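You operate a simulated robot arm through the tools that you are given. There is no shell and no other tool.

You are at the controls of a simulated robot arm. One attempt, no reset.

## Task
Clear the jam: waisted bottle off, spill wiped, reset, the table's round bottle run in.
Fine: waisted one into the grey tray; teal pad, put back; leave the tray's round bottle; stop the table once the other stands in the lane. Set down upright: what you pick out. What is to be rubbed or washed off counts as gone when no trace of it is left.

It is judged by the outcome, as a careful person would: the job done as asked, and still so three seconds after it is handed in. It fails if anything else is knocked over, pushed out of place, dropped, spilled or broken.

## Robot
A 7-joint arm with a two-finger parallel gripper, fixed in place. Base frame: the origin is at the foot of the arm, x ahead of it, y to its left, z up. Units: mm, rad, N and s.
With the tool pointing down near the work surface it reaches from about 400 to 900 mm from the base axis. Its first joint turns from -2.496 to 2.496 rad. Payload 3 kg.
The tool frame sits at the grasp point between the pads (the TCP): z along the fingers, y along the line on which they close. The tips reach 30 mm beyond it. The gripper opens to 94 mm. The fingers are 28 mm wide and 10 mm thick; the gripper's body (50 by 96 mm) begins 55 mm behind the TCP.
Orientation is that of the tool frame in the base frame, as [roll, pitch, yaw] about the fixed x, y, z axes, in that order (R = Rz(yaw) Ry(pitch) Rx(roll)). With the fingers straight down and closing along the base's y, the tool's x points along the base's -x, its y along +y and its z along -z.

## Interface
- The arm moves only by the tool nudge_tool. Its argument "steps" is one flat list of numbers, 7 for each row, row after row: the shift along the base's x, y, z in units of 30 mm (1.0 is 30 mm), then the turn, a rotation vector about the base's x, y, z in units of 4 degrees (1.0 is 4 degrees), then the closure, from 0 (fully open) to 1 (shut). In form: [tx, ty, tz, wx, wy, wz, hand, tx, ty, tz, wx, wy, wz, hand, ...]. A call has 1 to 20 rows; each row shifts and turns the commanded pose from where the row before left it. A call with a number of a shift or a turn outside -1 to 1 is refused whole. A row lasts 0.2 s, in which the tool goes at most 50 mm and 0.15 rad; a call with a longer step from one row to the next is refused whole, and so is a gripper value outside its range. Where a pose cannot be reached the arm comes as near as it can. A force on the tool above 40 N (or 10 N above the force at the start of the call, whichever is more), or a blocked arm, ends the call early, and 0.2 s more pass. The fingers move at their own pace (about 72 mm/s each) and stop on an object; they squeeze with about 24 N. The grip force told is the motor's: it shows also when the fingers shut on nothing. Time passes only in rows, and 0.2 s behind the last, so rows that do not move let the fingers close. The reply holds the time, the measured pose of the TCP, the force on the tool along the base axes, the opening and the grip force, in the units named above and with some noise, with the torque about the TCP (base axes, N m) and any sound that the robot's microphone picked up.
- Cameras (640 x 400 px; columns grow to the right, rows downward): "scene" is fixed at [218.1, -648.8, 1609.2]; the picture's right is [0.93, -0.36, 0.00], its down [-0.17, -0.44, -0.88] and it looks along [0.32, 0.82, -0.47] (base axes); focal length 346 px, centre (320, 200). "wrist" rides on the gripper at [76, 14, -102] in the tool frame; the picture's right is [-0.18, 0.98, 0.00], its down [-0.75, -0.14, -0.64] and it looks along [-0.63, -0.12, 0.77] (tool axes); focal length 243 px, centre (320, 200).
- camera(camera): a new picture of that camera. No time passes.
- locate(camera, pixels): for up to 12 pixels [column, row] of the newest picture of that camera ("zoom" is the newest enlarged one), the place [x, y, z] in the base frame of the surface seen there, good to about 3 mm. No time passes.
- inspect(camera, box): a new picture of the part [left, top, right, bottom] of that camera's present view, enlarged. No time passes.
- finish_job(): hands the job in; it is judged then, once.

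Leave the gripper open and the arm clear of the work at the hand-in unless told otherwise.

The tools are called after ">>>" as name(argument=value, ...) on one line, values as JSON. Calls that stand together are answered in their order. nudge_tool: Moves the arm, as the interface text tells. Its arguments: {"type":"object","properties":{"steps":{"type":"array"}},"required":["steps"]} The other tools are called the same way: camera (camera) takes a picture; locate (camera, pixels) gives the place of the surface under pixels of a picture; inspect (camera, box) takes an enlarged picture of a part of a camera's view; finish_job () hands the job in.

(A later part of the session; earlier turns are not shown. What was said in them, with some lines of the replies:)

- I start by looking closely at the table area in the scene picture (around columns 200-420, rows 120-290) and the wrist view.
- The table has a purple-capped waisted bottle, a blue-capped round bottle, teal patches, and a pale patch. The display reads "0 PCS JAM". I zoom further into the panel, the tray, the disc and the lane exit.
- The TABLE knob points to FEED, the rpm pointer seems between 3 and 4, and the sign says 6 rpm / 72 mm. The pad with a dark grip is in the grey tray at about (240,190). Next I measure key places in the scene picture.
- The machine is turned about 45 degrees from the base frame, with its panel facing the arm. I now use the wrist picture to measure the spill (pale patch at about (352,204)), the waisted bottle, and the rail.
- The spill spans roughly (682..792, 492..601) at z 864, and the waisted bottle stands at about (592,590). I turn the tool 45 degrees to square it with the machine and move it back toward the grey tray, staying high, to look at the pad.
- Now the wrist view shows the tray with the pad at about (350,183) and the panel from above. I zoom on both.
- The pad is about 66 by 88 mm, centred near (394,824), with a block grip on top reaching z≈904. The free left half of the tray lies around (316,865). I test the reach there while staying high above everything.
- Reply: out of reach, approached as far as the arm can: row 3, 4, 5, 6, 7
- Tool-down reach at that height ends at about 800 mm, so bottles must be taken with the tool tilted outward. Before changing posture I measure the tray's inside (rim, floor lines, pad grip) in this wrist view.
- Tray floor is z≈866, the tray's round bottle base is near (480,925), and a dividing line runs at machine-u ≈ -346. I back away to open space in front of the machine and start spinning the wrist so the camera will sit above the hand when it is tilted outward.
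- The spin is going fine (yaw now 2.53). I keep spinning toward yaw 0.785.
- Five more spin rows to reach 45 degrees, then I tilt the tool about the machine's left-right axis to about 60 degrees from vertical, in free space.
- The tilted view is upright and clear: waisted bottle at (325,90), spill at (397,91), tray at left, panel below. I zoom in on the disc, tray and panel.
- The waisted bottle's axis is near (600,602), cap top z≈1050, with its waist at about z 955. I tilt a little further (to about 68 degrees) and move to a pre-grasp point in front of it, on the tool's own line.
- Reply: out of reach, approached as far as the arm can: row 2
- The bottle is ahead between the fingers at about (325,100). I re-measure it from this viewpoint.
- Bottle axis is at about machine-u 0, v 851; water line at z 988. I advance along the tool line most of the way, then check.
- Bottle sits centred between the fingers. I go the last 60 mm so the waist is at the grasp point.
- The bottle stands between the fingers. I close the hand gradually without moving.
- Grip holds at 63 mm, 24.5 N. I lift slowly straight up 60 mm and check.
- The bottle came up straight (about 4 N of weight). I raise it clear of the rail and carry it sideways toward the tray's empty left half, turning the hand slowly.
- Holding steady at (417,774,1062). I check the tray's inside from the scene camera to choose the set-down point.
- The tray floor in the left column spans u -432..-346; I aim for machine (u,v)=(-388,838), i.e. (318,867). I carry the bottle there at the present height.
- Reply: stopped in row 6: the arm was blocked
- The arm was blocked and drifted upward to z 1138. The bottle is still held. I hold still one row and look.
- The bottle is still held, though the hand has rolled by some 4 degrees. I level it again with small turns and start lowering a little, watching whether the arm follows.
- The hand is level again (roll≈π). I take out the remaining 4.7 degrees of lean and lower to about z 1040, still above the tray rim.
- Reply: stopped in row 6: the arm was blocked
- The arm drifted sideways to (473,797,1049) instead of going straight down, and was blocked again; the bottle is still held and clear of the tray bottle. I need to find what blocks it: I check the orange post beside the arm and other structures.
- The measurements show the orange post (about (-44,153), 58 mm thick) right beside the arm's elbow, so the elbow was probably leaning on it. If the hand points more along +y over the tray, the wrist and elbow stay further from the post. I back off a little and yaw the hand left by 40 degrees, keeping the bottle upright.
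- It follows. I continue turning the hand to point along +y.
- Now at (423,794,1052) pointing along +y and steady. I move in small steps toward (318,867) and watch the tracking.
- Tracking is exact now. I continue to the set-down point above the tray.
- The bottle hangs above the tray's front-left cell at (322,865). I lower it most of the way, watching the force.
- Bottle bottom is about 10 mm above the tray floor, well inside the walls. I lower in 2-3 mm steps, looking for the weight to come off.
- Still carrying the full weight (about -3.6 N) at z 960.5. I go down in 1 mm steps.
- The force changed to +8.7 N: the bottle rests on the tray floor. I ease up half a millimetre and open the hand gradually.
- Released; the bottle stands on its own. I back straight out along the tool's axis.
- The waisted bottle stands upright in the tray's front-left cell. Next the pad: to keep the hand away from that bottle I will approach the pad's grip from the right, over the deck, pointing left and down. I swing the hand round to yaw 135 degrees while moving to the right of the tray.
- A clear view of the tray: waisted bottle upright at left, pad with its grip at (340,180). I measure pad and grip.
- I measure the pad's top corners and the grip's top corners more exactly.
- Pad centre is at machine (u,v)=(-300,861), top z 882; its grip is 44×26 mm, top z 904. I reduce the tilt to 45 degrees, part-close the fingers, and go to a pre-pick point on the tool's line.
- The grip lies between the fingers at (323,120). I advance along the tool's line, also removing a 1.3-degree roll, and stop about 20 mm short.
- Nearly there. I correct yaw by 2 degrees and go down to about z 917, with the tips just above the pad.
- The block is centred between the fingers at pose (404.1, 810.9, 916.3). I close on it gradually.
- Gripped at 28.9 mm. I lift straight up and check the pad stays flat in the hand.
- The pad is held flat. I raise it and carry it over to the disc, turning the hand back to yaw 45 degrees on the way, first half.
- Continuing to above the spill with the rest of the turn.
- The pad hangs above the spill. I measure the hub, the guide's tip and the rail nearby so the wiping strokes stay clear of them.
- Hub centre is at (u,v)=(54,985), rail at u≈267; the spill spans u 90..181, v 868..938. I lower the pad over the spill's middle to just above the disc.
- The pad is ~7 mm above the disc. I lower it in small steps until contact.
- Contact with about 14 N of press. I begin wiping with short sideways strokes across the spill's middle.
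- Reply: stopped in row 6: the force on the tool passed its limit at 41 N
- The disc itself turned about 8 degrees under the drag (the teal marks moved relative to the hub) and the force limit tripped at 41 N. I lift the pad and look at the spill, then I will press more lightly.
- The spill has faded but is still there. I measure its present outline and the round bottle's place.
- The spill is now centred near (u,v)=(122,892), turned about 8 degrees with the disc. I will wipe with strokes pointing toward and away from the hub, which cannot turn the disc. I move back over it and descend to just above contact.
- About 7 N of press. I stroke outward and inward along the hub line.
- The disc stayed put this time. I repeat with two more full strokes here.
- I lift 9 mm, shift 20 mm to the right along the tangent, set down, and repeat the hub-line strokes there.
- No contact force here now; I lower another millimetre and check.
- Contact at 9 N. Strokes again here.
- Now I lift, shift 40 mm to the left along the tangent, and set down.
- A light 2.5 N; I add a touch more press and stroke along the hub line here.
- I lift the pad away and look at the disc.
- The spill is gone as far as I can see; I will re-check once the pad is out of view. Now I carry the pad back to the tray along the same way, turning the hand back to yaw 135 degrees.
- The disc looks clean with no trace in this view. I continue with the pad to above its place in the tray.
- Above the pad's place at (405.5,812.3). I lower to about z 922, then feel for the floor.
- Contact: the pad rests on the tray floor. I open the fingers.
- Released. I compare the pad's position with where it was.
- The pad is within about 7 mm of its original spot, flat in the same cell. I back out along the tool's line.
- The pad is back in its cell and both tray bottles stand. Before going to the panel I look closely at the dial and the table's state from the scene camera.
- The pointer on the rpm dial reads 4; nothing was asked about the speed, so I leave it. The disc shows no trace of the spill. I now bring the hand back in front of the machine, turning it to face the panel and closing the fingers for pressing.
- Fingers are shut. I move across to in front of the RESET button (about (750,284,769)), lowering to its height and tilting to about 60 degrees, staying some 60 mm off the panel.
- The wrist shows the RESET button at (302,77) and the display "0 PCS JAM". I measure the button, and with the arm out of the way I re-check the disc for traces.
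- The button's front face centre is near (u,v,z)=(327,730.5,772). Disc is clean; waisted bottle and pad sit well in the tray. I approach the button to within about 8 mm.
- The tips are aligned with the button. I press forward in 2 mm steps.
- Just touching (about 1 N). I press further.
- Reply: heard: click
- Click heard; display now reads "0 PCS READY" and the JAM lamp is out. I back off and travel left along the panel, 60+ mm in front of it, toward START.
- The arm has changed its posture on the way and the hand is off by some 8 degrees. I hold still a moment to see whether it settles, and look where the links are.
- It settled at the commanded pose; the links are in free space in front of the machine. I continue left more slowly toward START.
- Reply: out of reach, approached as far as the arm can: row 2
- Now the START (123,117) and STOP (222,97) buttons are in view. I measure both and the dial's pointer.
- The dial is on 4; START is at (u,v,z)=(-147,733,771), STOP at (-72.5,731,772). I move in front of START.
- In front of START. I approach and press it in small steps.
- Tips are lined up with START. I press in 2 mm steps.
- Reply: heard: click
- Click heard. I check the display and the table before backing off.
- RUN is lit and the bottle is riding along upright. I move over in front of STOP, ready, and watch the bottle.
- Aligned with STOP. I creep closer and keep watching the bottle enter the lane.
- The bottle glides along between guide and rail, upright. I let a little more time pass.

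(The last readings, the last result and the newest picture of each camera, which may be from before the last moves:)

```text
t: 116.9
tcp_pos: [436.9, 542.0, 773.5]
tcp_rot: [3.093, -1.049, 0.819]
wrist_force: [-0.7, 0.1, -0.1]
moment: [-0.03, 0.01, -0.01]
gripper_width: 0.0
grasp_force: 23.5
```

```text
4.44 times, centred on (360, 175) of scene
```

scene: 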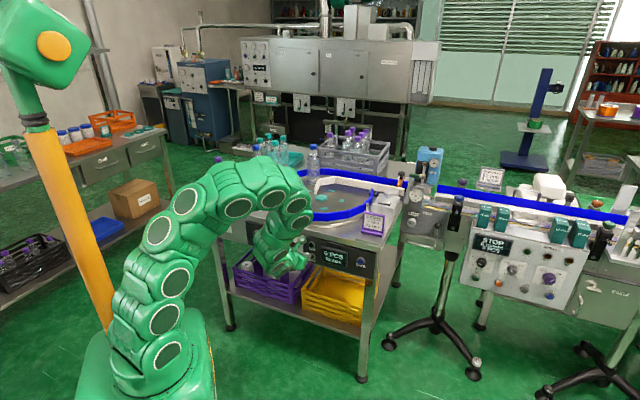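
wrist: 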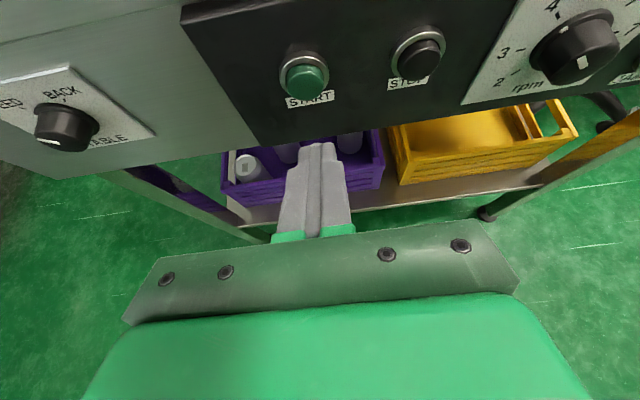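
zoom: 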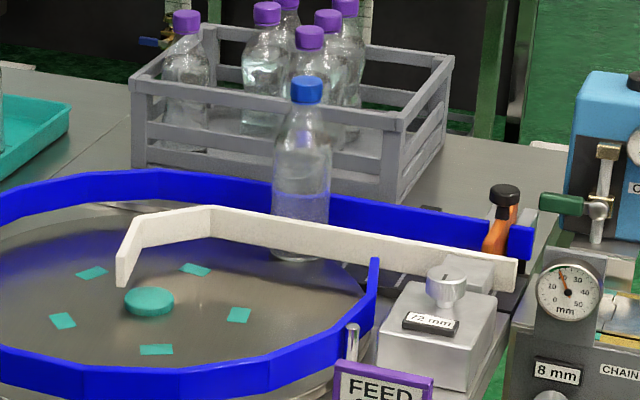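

>>> nudge_tool(steps=[0, 0, 0, 0, 0, 0, 1, 0, 0, 0, 0, 0, 0, 1])

>>> inspect(camera="scene", box=[300, 130, 420, 220])

>>> inspect(camera="scene", box=[310, 235, 390, 285])

```text
t: 117.5
tcp_pos: [438.0, 542.4, 773.6]
tcp_rot: [3.092, -1.05, 0.818]
wrist_force: [0.0, -0.1, 0.0]
moment: [0.02, 0.0, 0.03]
gripper_width: 0.1
grasp_force: 23.9
```

```text
4.44 times, centred on (360, 175) of scene
```

zoom: 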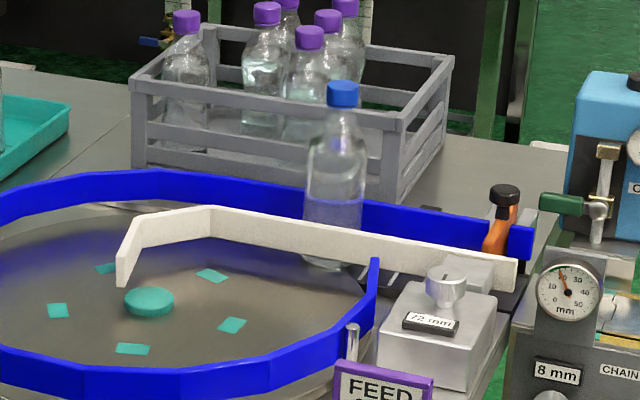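

```text
8.00 times, centred on (350, 260) of scene
```

zoom: 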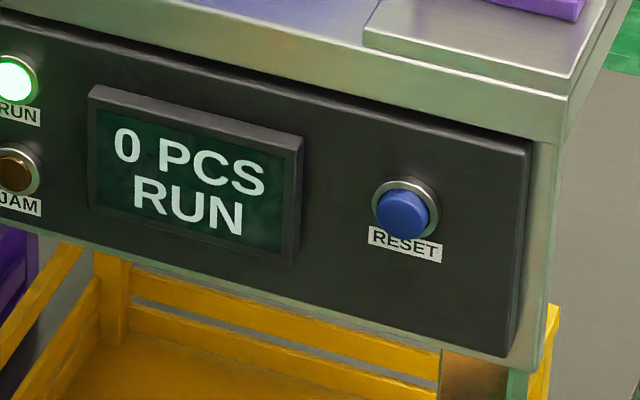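

Still "0 PCS RUN", the bottle is reaching the disc's edge. A little longer.

>>> nudge_tool(steps=[0, 0, 0, 0, 0, 0, 1, 0, 0, 0, 0, 0, 0, 1])

>>> inspect(camera="scene", box=[300, 130, 440, 280])

```text
t: 118.1
tcp_pos: [437.0, 542.1, 772.9]
tcp_rot: [3.093, -1.05, 0.817]
wrist_force: [0.2, -1.1, -0.1]
moment: [0.03, 0.03, 0.02]
gripper_width: 0.2
grasp_force: 24.0
```

```text
2.67 times, centred on (370, 205) of scene
```

zoom: 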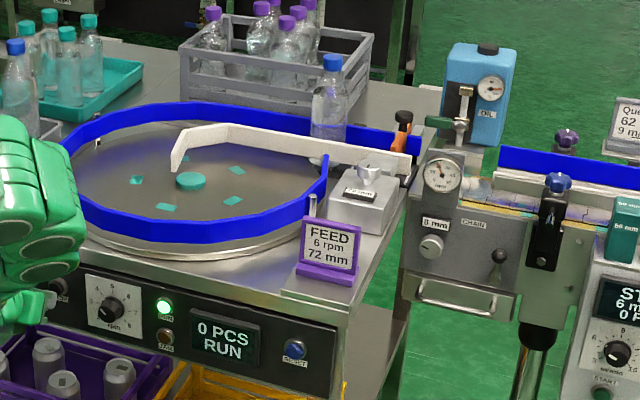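

>>> nudge_tool(steps=[0, 0, 0, 0, 0, 0, 1, 0, 0, 0, 0, 0, 0, 1])

>>> inspect(camera="scene", box=[300, 130, 440, 280])

```text
t: 118.7
tcp_pos: [437.8, 543.1, 773.2]
tcp_rot: [3.093, -1.049, 0.818]
wrist_force: [0.5, 0.2, -0.6]
moment: [0.0, -0.02, 0.03]
gripper_width: 0.1
grasp_force: 24.4
```

```text
2.67 times, centred on (370, 205) of scene
```

zoom: 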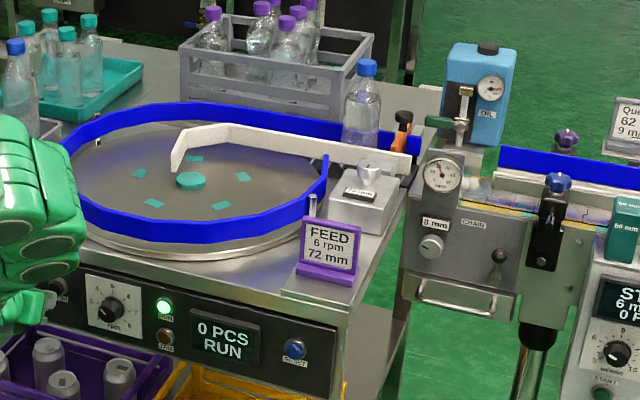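

The bottle is in the lane section now, upright, display still 0 PCS. One more moment.

>>> nudge_tool(steps=[0, 0, 0, 0, 0, 0, 1])

>>> inspect(camera="scene", box=[330, 130, 426, 220])

>>> inspect(camera="scene", box=[310, 235, 390, 285])

```text
t: 119.1
tcp_pos: [436.8, 542.7, 772.8]
tcp_rot: [3.092, -1.048, 0.819]
wrist_force: [0.8, -0.3, -0.7]
moment: [0.02, 0.0, -0.02]
gripper_width: 0.0
grasp_force: 23.7
```

```text
4.44 times, centred on (378, 175) of scene
```

zoom: 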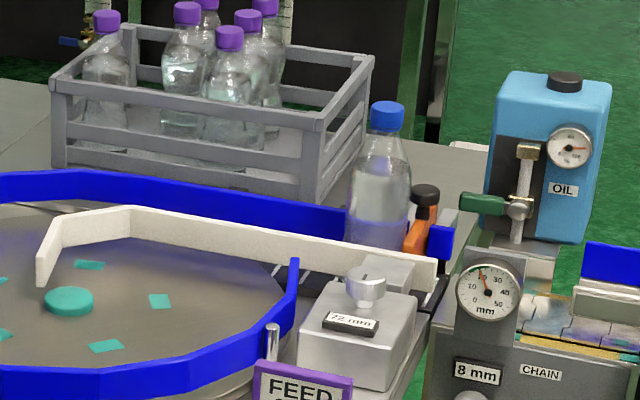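

```text
8.00 times, centred on (350, 260) of scene
```

zoom: 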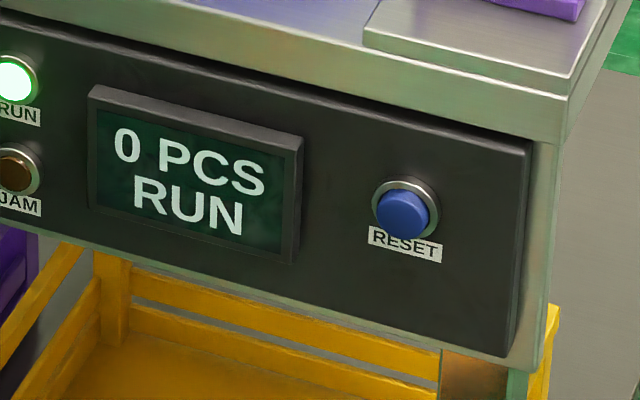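

The bottle stands upright in the lane, just short of the orange gate. I press STOP now.

>>> nudge_tool(steps=[0.1, 0.1, 0, 0, 0, 0, 1, 0.08, 0.08, 0, 0, 0, 0, 1, 0.05, 0.05, 0, 0, 0, 0, 1, 0.04, 0.04, 0, 0, 0, 0, 1])

>>> inspect(camera="scene", box=[300, 130, 440, 280])

```text
t: 120.1
tcp_pos: [445.8, 550.6, 772.3]
tcp_rot: [3.092, -1.047, 0.82]
wrist_force: [-7.1, -10.4, 1.7]
moment: [0.03, -0.02, -0.07]
gripper_width: 0.0
grasp_force: 23.8
heard: click
```

```text
2.67 times, centred on (370, 205) of scene
```

zoom: 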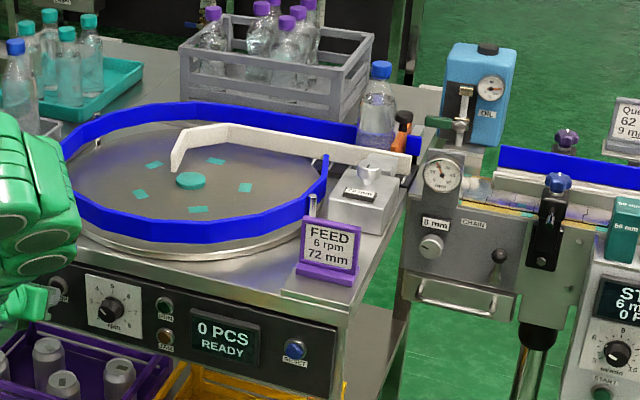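

Click; display reads "READY", RUN lamp is off. I check the bottle's stand in the lane and back off from the button.

>>> nudge_tool(steps=[-0.3, -0.3, 0, 0, 0, 0, 1, -0.5, -0.5, 0, 0, 0, 0, 1, -0.5, -0.5, 0, 0, 0, 0, 1])

>>> inspect(camera="scene", box=[360, 130, 424, 200])

>>> inspect(camera="scene", box=[300, 230, 380, 280])

>>> camera(camera="scene")

>>> locate(camera="scene", pixels=[[393, 154], [392, 165], [390, 180], [387, 188], [401, 182], [404, 176], [399, 190], [365, 172], [410, 180], [396, 177], [380, 178], [375, 172]])

```text
t: 120.9
tcp_pos: [404.0, 516.7, 769.1]
tcp_rot: [3.111, -1.033, 0.811]
wrist_force: [-0.1, -0.4, -0.3]
moment: [0.03, 0.0, 0.02]
gripper_width: 0.2
grasp_force: 23.9
out of reach, approached as far as the arm can: row 3
```

```text
5.71 times, centred on (392, 165) of scene
```

zoom: 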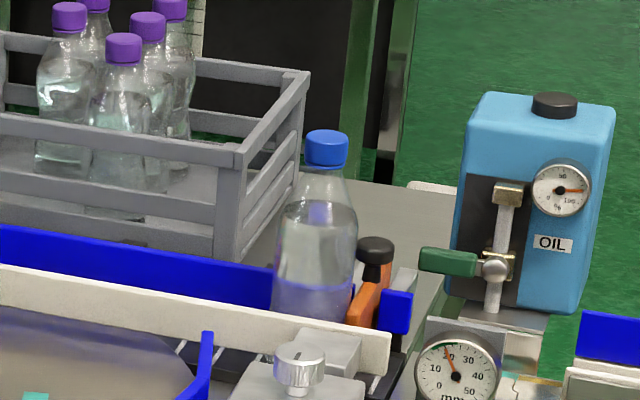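

```text
8.00 times, centred on (340, 255) of scene
```

zoom: 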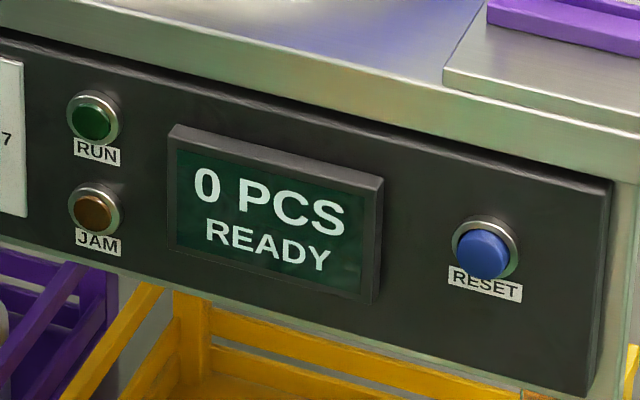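

```text
taken
```

scene: 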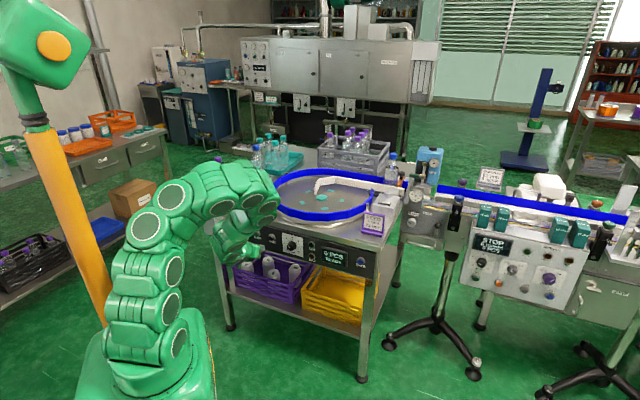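

```text
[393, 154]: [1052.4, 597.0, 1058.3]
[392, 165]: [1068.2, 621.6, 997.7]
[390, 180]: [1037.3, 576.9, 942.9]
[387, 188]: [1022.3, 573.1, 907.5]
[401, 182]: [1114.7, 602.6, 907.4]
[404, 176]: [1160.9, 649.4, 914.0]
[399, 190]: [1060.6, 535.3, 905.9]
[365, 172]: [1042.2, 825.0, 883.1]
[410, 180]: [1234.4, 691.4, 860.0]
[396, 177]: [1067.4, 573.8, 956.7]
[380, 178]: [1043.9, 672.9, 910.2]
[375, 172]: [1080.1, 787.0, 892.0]
```

The bottle stands upright in the lane against the gate; the table is stopped. I raise the arm away from the panel in steps.

>>> nudge_tool(steps=[0.1, -0.1, 0.4, 0, 0, 0, 1, 0.2, -0.2, 0.6, 0, 0, 0, 1, 0.2, -0.2, 0.6, 0, 0, 0, 0.8, 0.2, -0.2, 0.6, 0, 0, 0, 0.6, 0.2, -0.2, 0.6, 0, 0, 0, 0.4, 0.2, -0.2, 0.6, 0, 0, 0, 0.2, 0, 0, 0, 0, 0, 0, 0])

>>> camera(camera="scene")

>>> camera(camera="wrist")

```text
t: 122.5
tcp_pos: [447.5, 491.2, 875.7]
tcp_rot: [3.093, -1.048, 0.819]
wrist_force: [0.7, -0.1, -0.3]
moment: [-0.01, 0.0, 0.01]
gripper_width: 94.1
grasp_force: 0.1
out of reach, approached as far as the arm can: row 3, 4, 6
```

```text
taken
```

scene: 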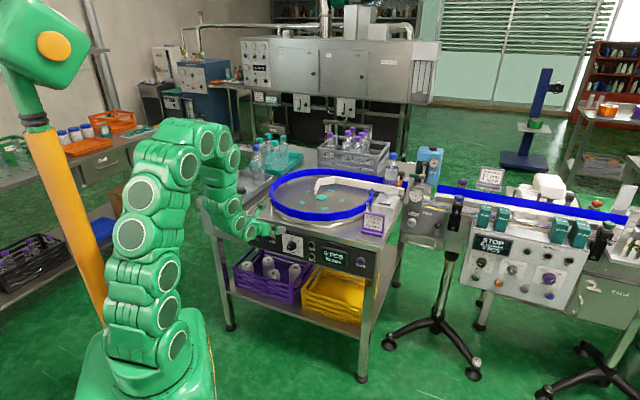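

```text
taken
```

wrist: 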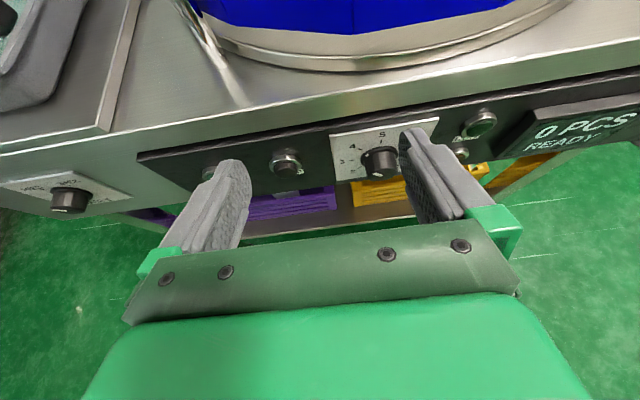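

The hand is open at z 876, clear of the panel. I keep going up and back.

>>> nudge_tool(steps=[0, -0.1, 0.5, 0, 0, 0, 0, 0, -0.2, 0.5, 0, 0, 0, 0, 0, -0.2, 0.5, 0, 0, 0, 0, 0, -0.2, 0.5, 0, 0, 0, 0, 0, -0.2, 0.5, 0, 0, 0, 0, 0, -0.2, 0.5, 0, 0, 0, 0, 0, -0.2, 0.5, 0, 0, 0, 0, 0, -0.2, 0.5, 0, 0, 0, 0])

>>> camera(camera="scene")

>>> camera(camera="wrist")

```text
t: 124.3
tcp_pos: [458.1, 460.1, 995.7]
tcp_rot: [3.093, -1.047, 0.82]
wrist_force: [0.2, 0.4, -0.3]
moment: [0.02, -0.02, -0.03]
gripper_width: 93.8
grasp_force: 0.0
out of reach, approached as far as the arm can: row 2, 3, 5, 7
```

```text
taken
```

scene: 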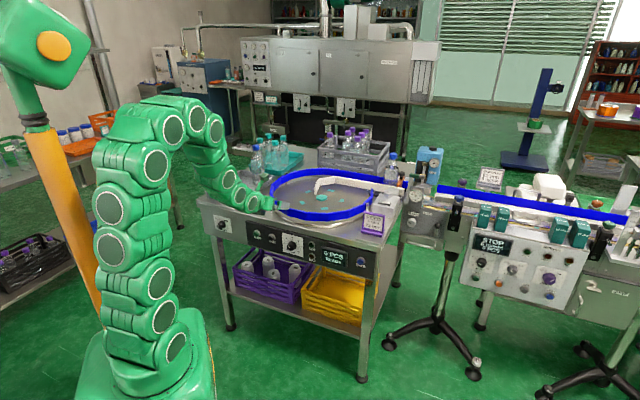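

```text
taken
```

wrist: 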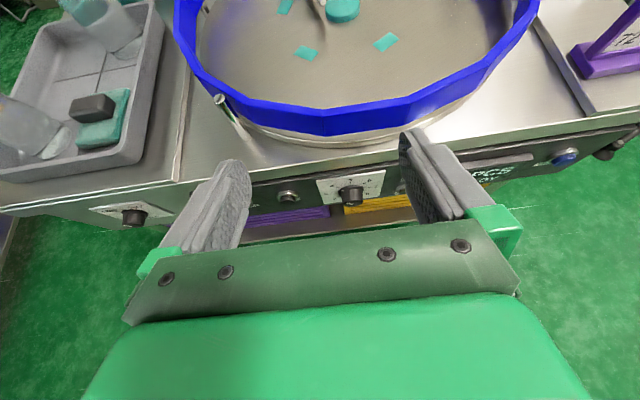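

The arm is clear in front of the machine. I raise a bit more and make a last check of disc, tray and lane.

>>> nudge_tool(steps=[0, -0.1, 0.5, 0, 0, 0, 0, 0, -0.1, 0.5, 0, 0, 0, 0, 0, -0.1, 0.5, 0, 0, 0, 0, 0, 0, 0, 0, 0, 0, 0])

>>> camera(camera="wrist")

>>> inspect(camera="wrist", box=[160, 0, 560, 170])

>>> inspect(camera="scene", box=[190, 130, 290, 210])

>>> inspect(camera="scene", box=[265, 150, 425, 275])

```text
t: 125.3
tcp_pos: [459.8, 452.3, 1042.6]
tcp_rot: [3.092, -1.047, 0.818]
wrist_force: [-0.6, -0.2, 0.6]
moment: [0.0, 0.02, 0.0]
gripper_width: 93.8
grasp_force: 0.1
```

```text
taken
```

wrist: 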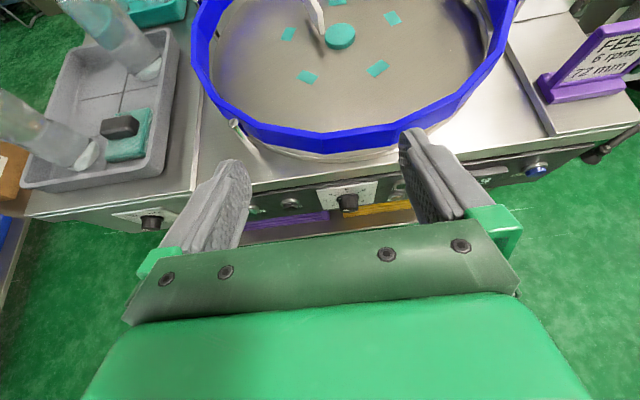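

```text
1.60 times, centred on (360, 85) of wrist
```

zoom: 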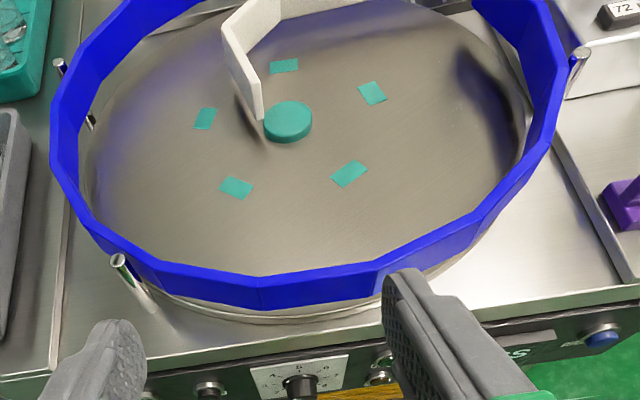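

```text
5.00 times, centred on (240, 170) of scene
```

zoom: 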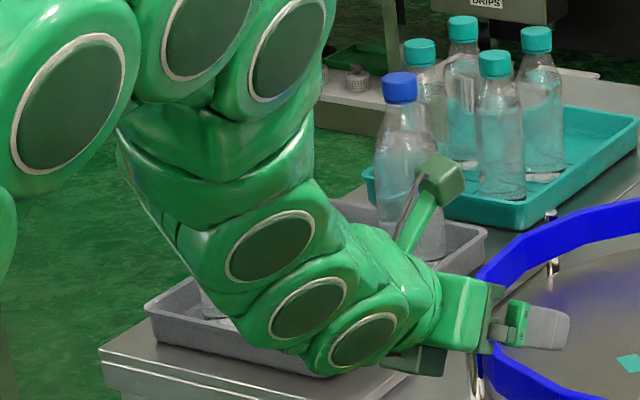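

```text
3.20 times, centred on (345, 212) of scene
```

zoom: 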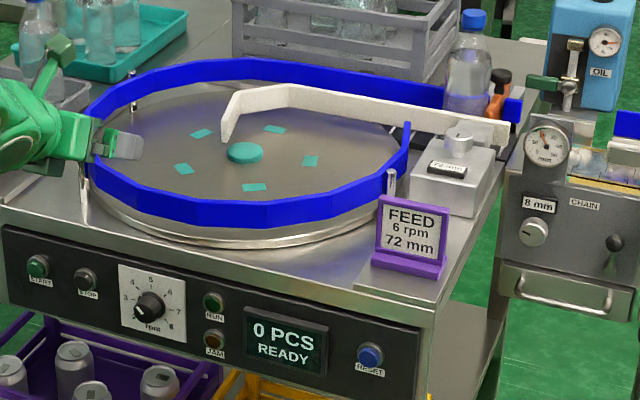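

The disc is clean. The waisted bottle stands upright in the grey tray, with the pad back in its cell. The tray's own round bottle is untouched. The table's round bottle stands upright in the lane. The table is stopped and shows READY, the JAM lamp is out, and the hand is open and clear. I hand the job in.

>>> finish_job()

```text
The job is handed in.
```

The jam is cleared and the job is handed in; I haven't seen the judging result.

- **Waisted bottle:** it stands upright in the grey tray, front-left cell.
- **Spill:** I wiped it with the teal pad, and no trace showed on the disc afterwards. The first strokes turned the disc about 8 degrees by drag. The round bottle rode along upright, and lighter strokes finished the wipe.
- **Pad:** it is back in its cell in the tray, about 7 mm from where it was.
- **Tray's round bottle:** I left it where it stood.
- **Reset and run-in:** RESET cleared the JAM lamp. I ran the table until the other round bottle stood upright in the lane against the orange gate, then stopped it. The display shows READY, and the count still reads 0 PCS.
- **Table speed:** the dial was at 4 rpm and the card on the table says 6 rpm. You didn't ask for a speed change, so I ran it at 4 and left the dial alone.

The gripper is open and the arm is clear in front of the machine.
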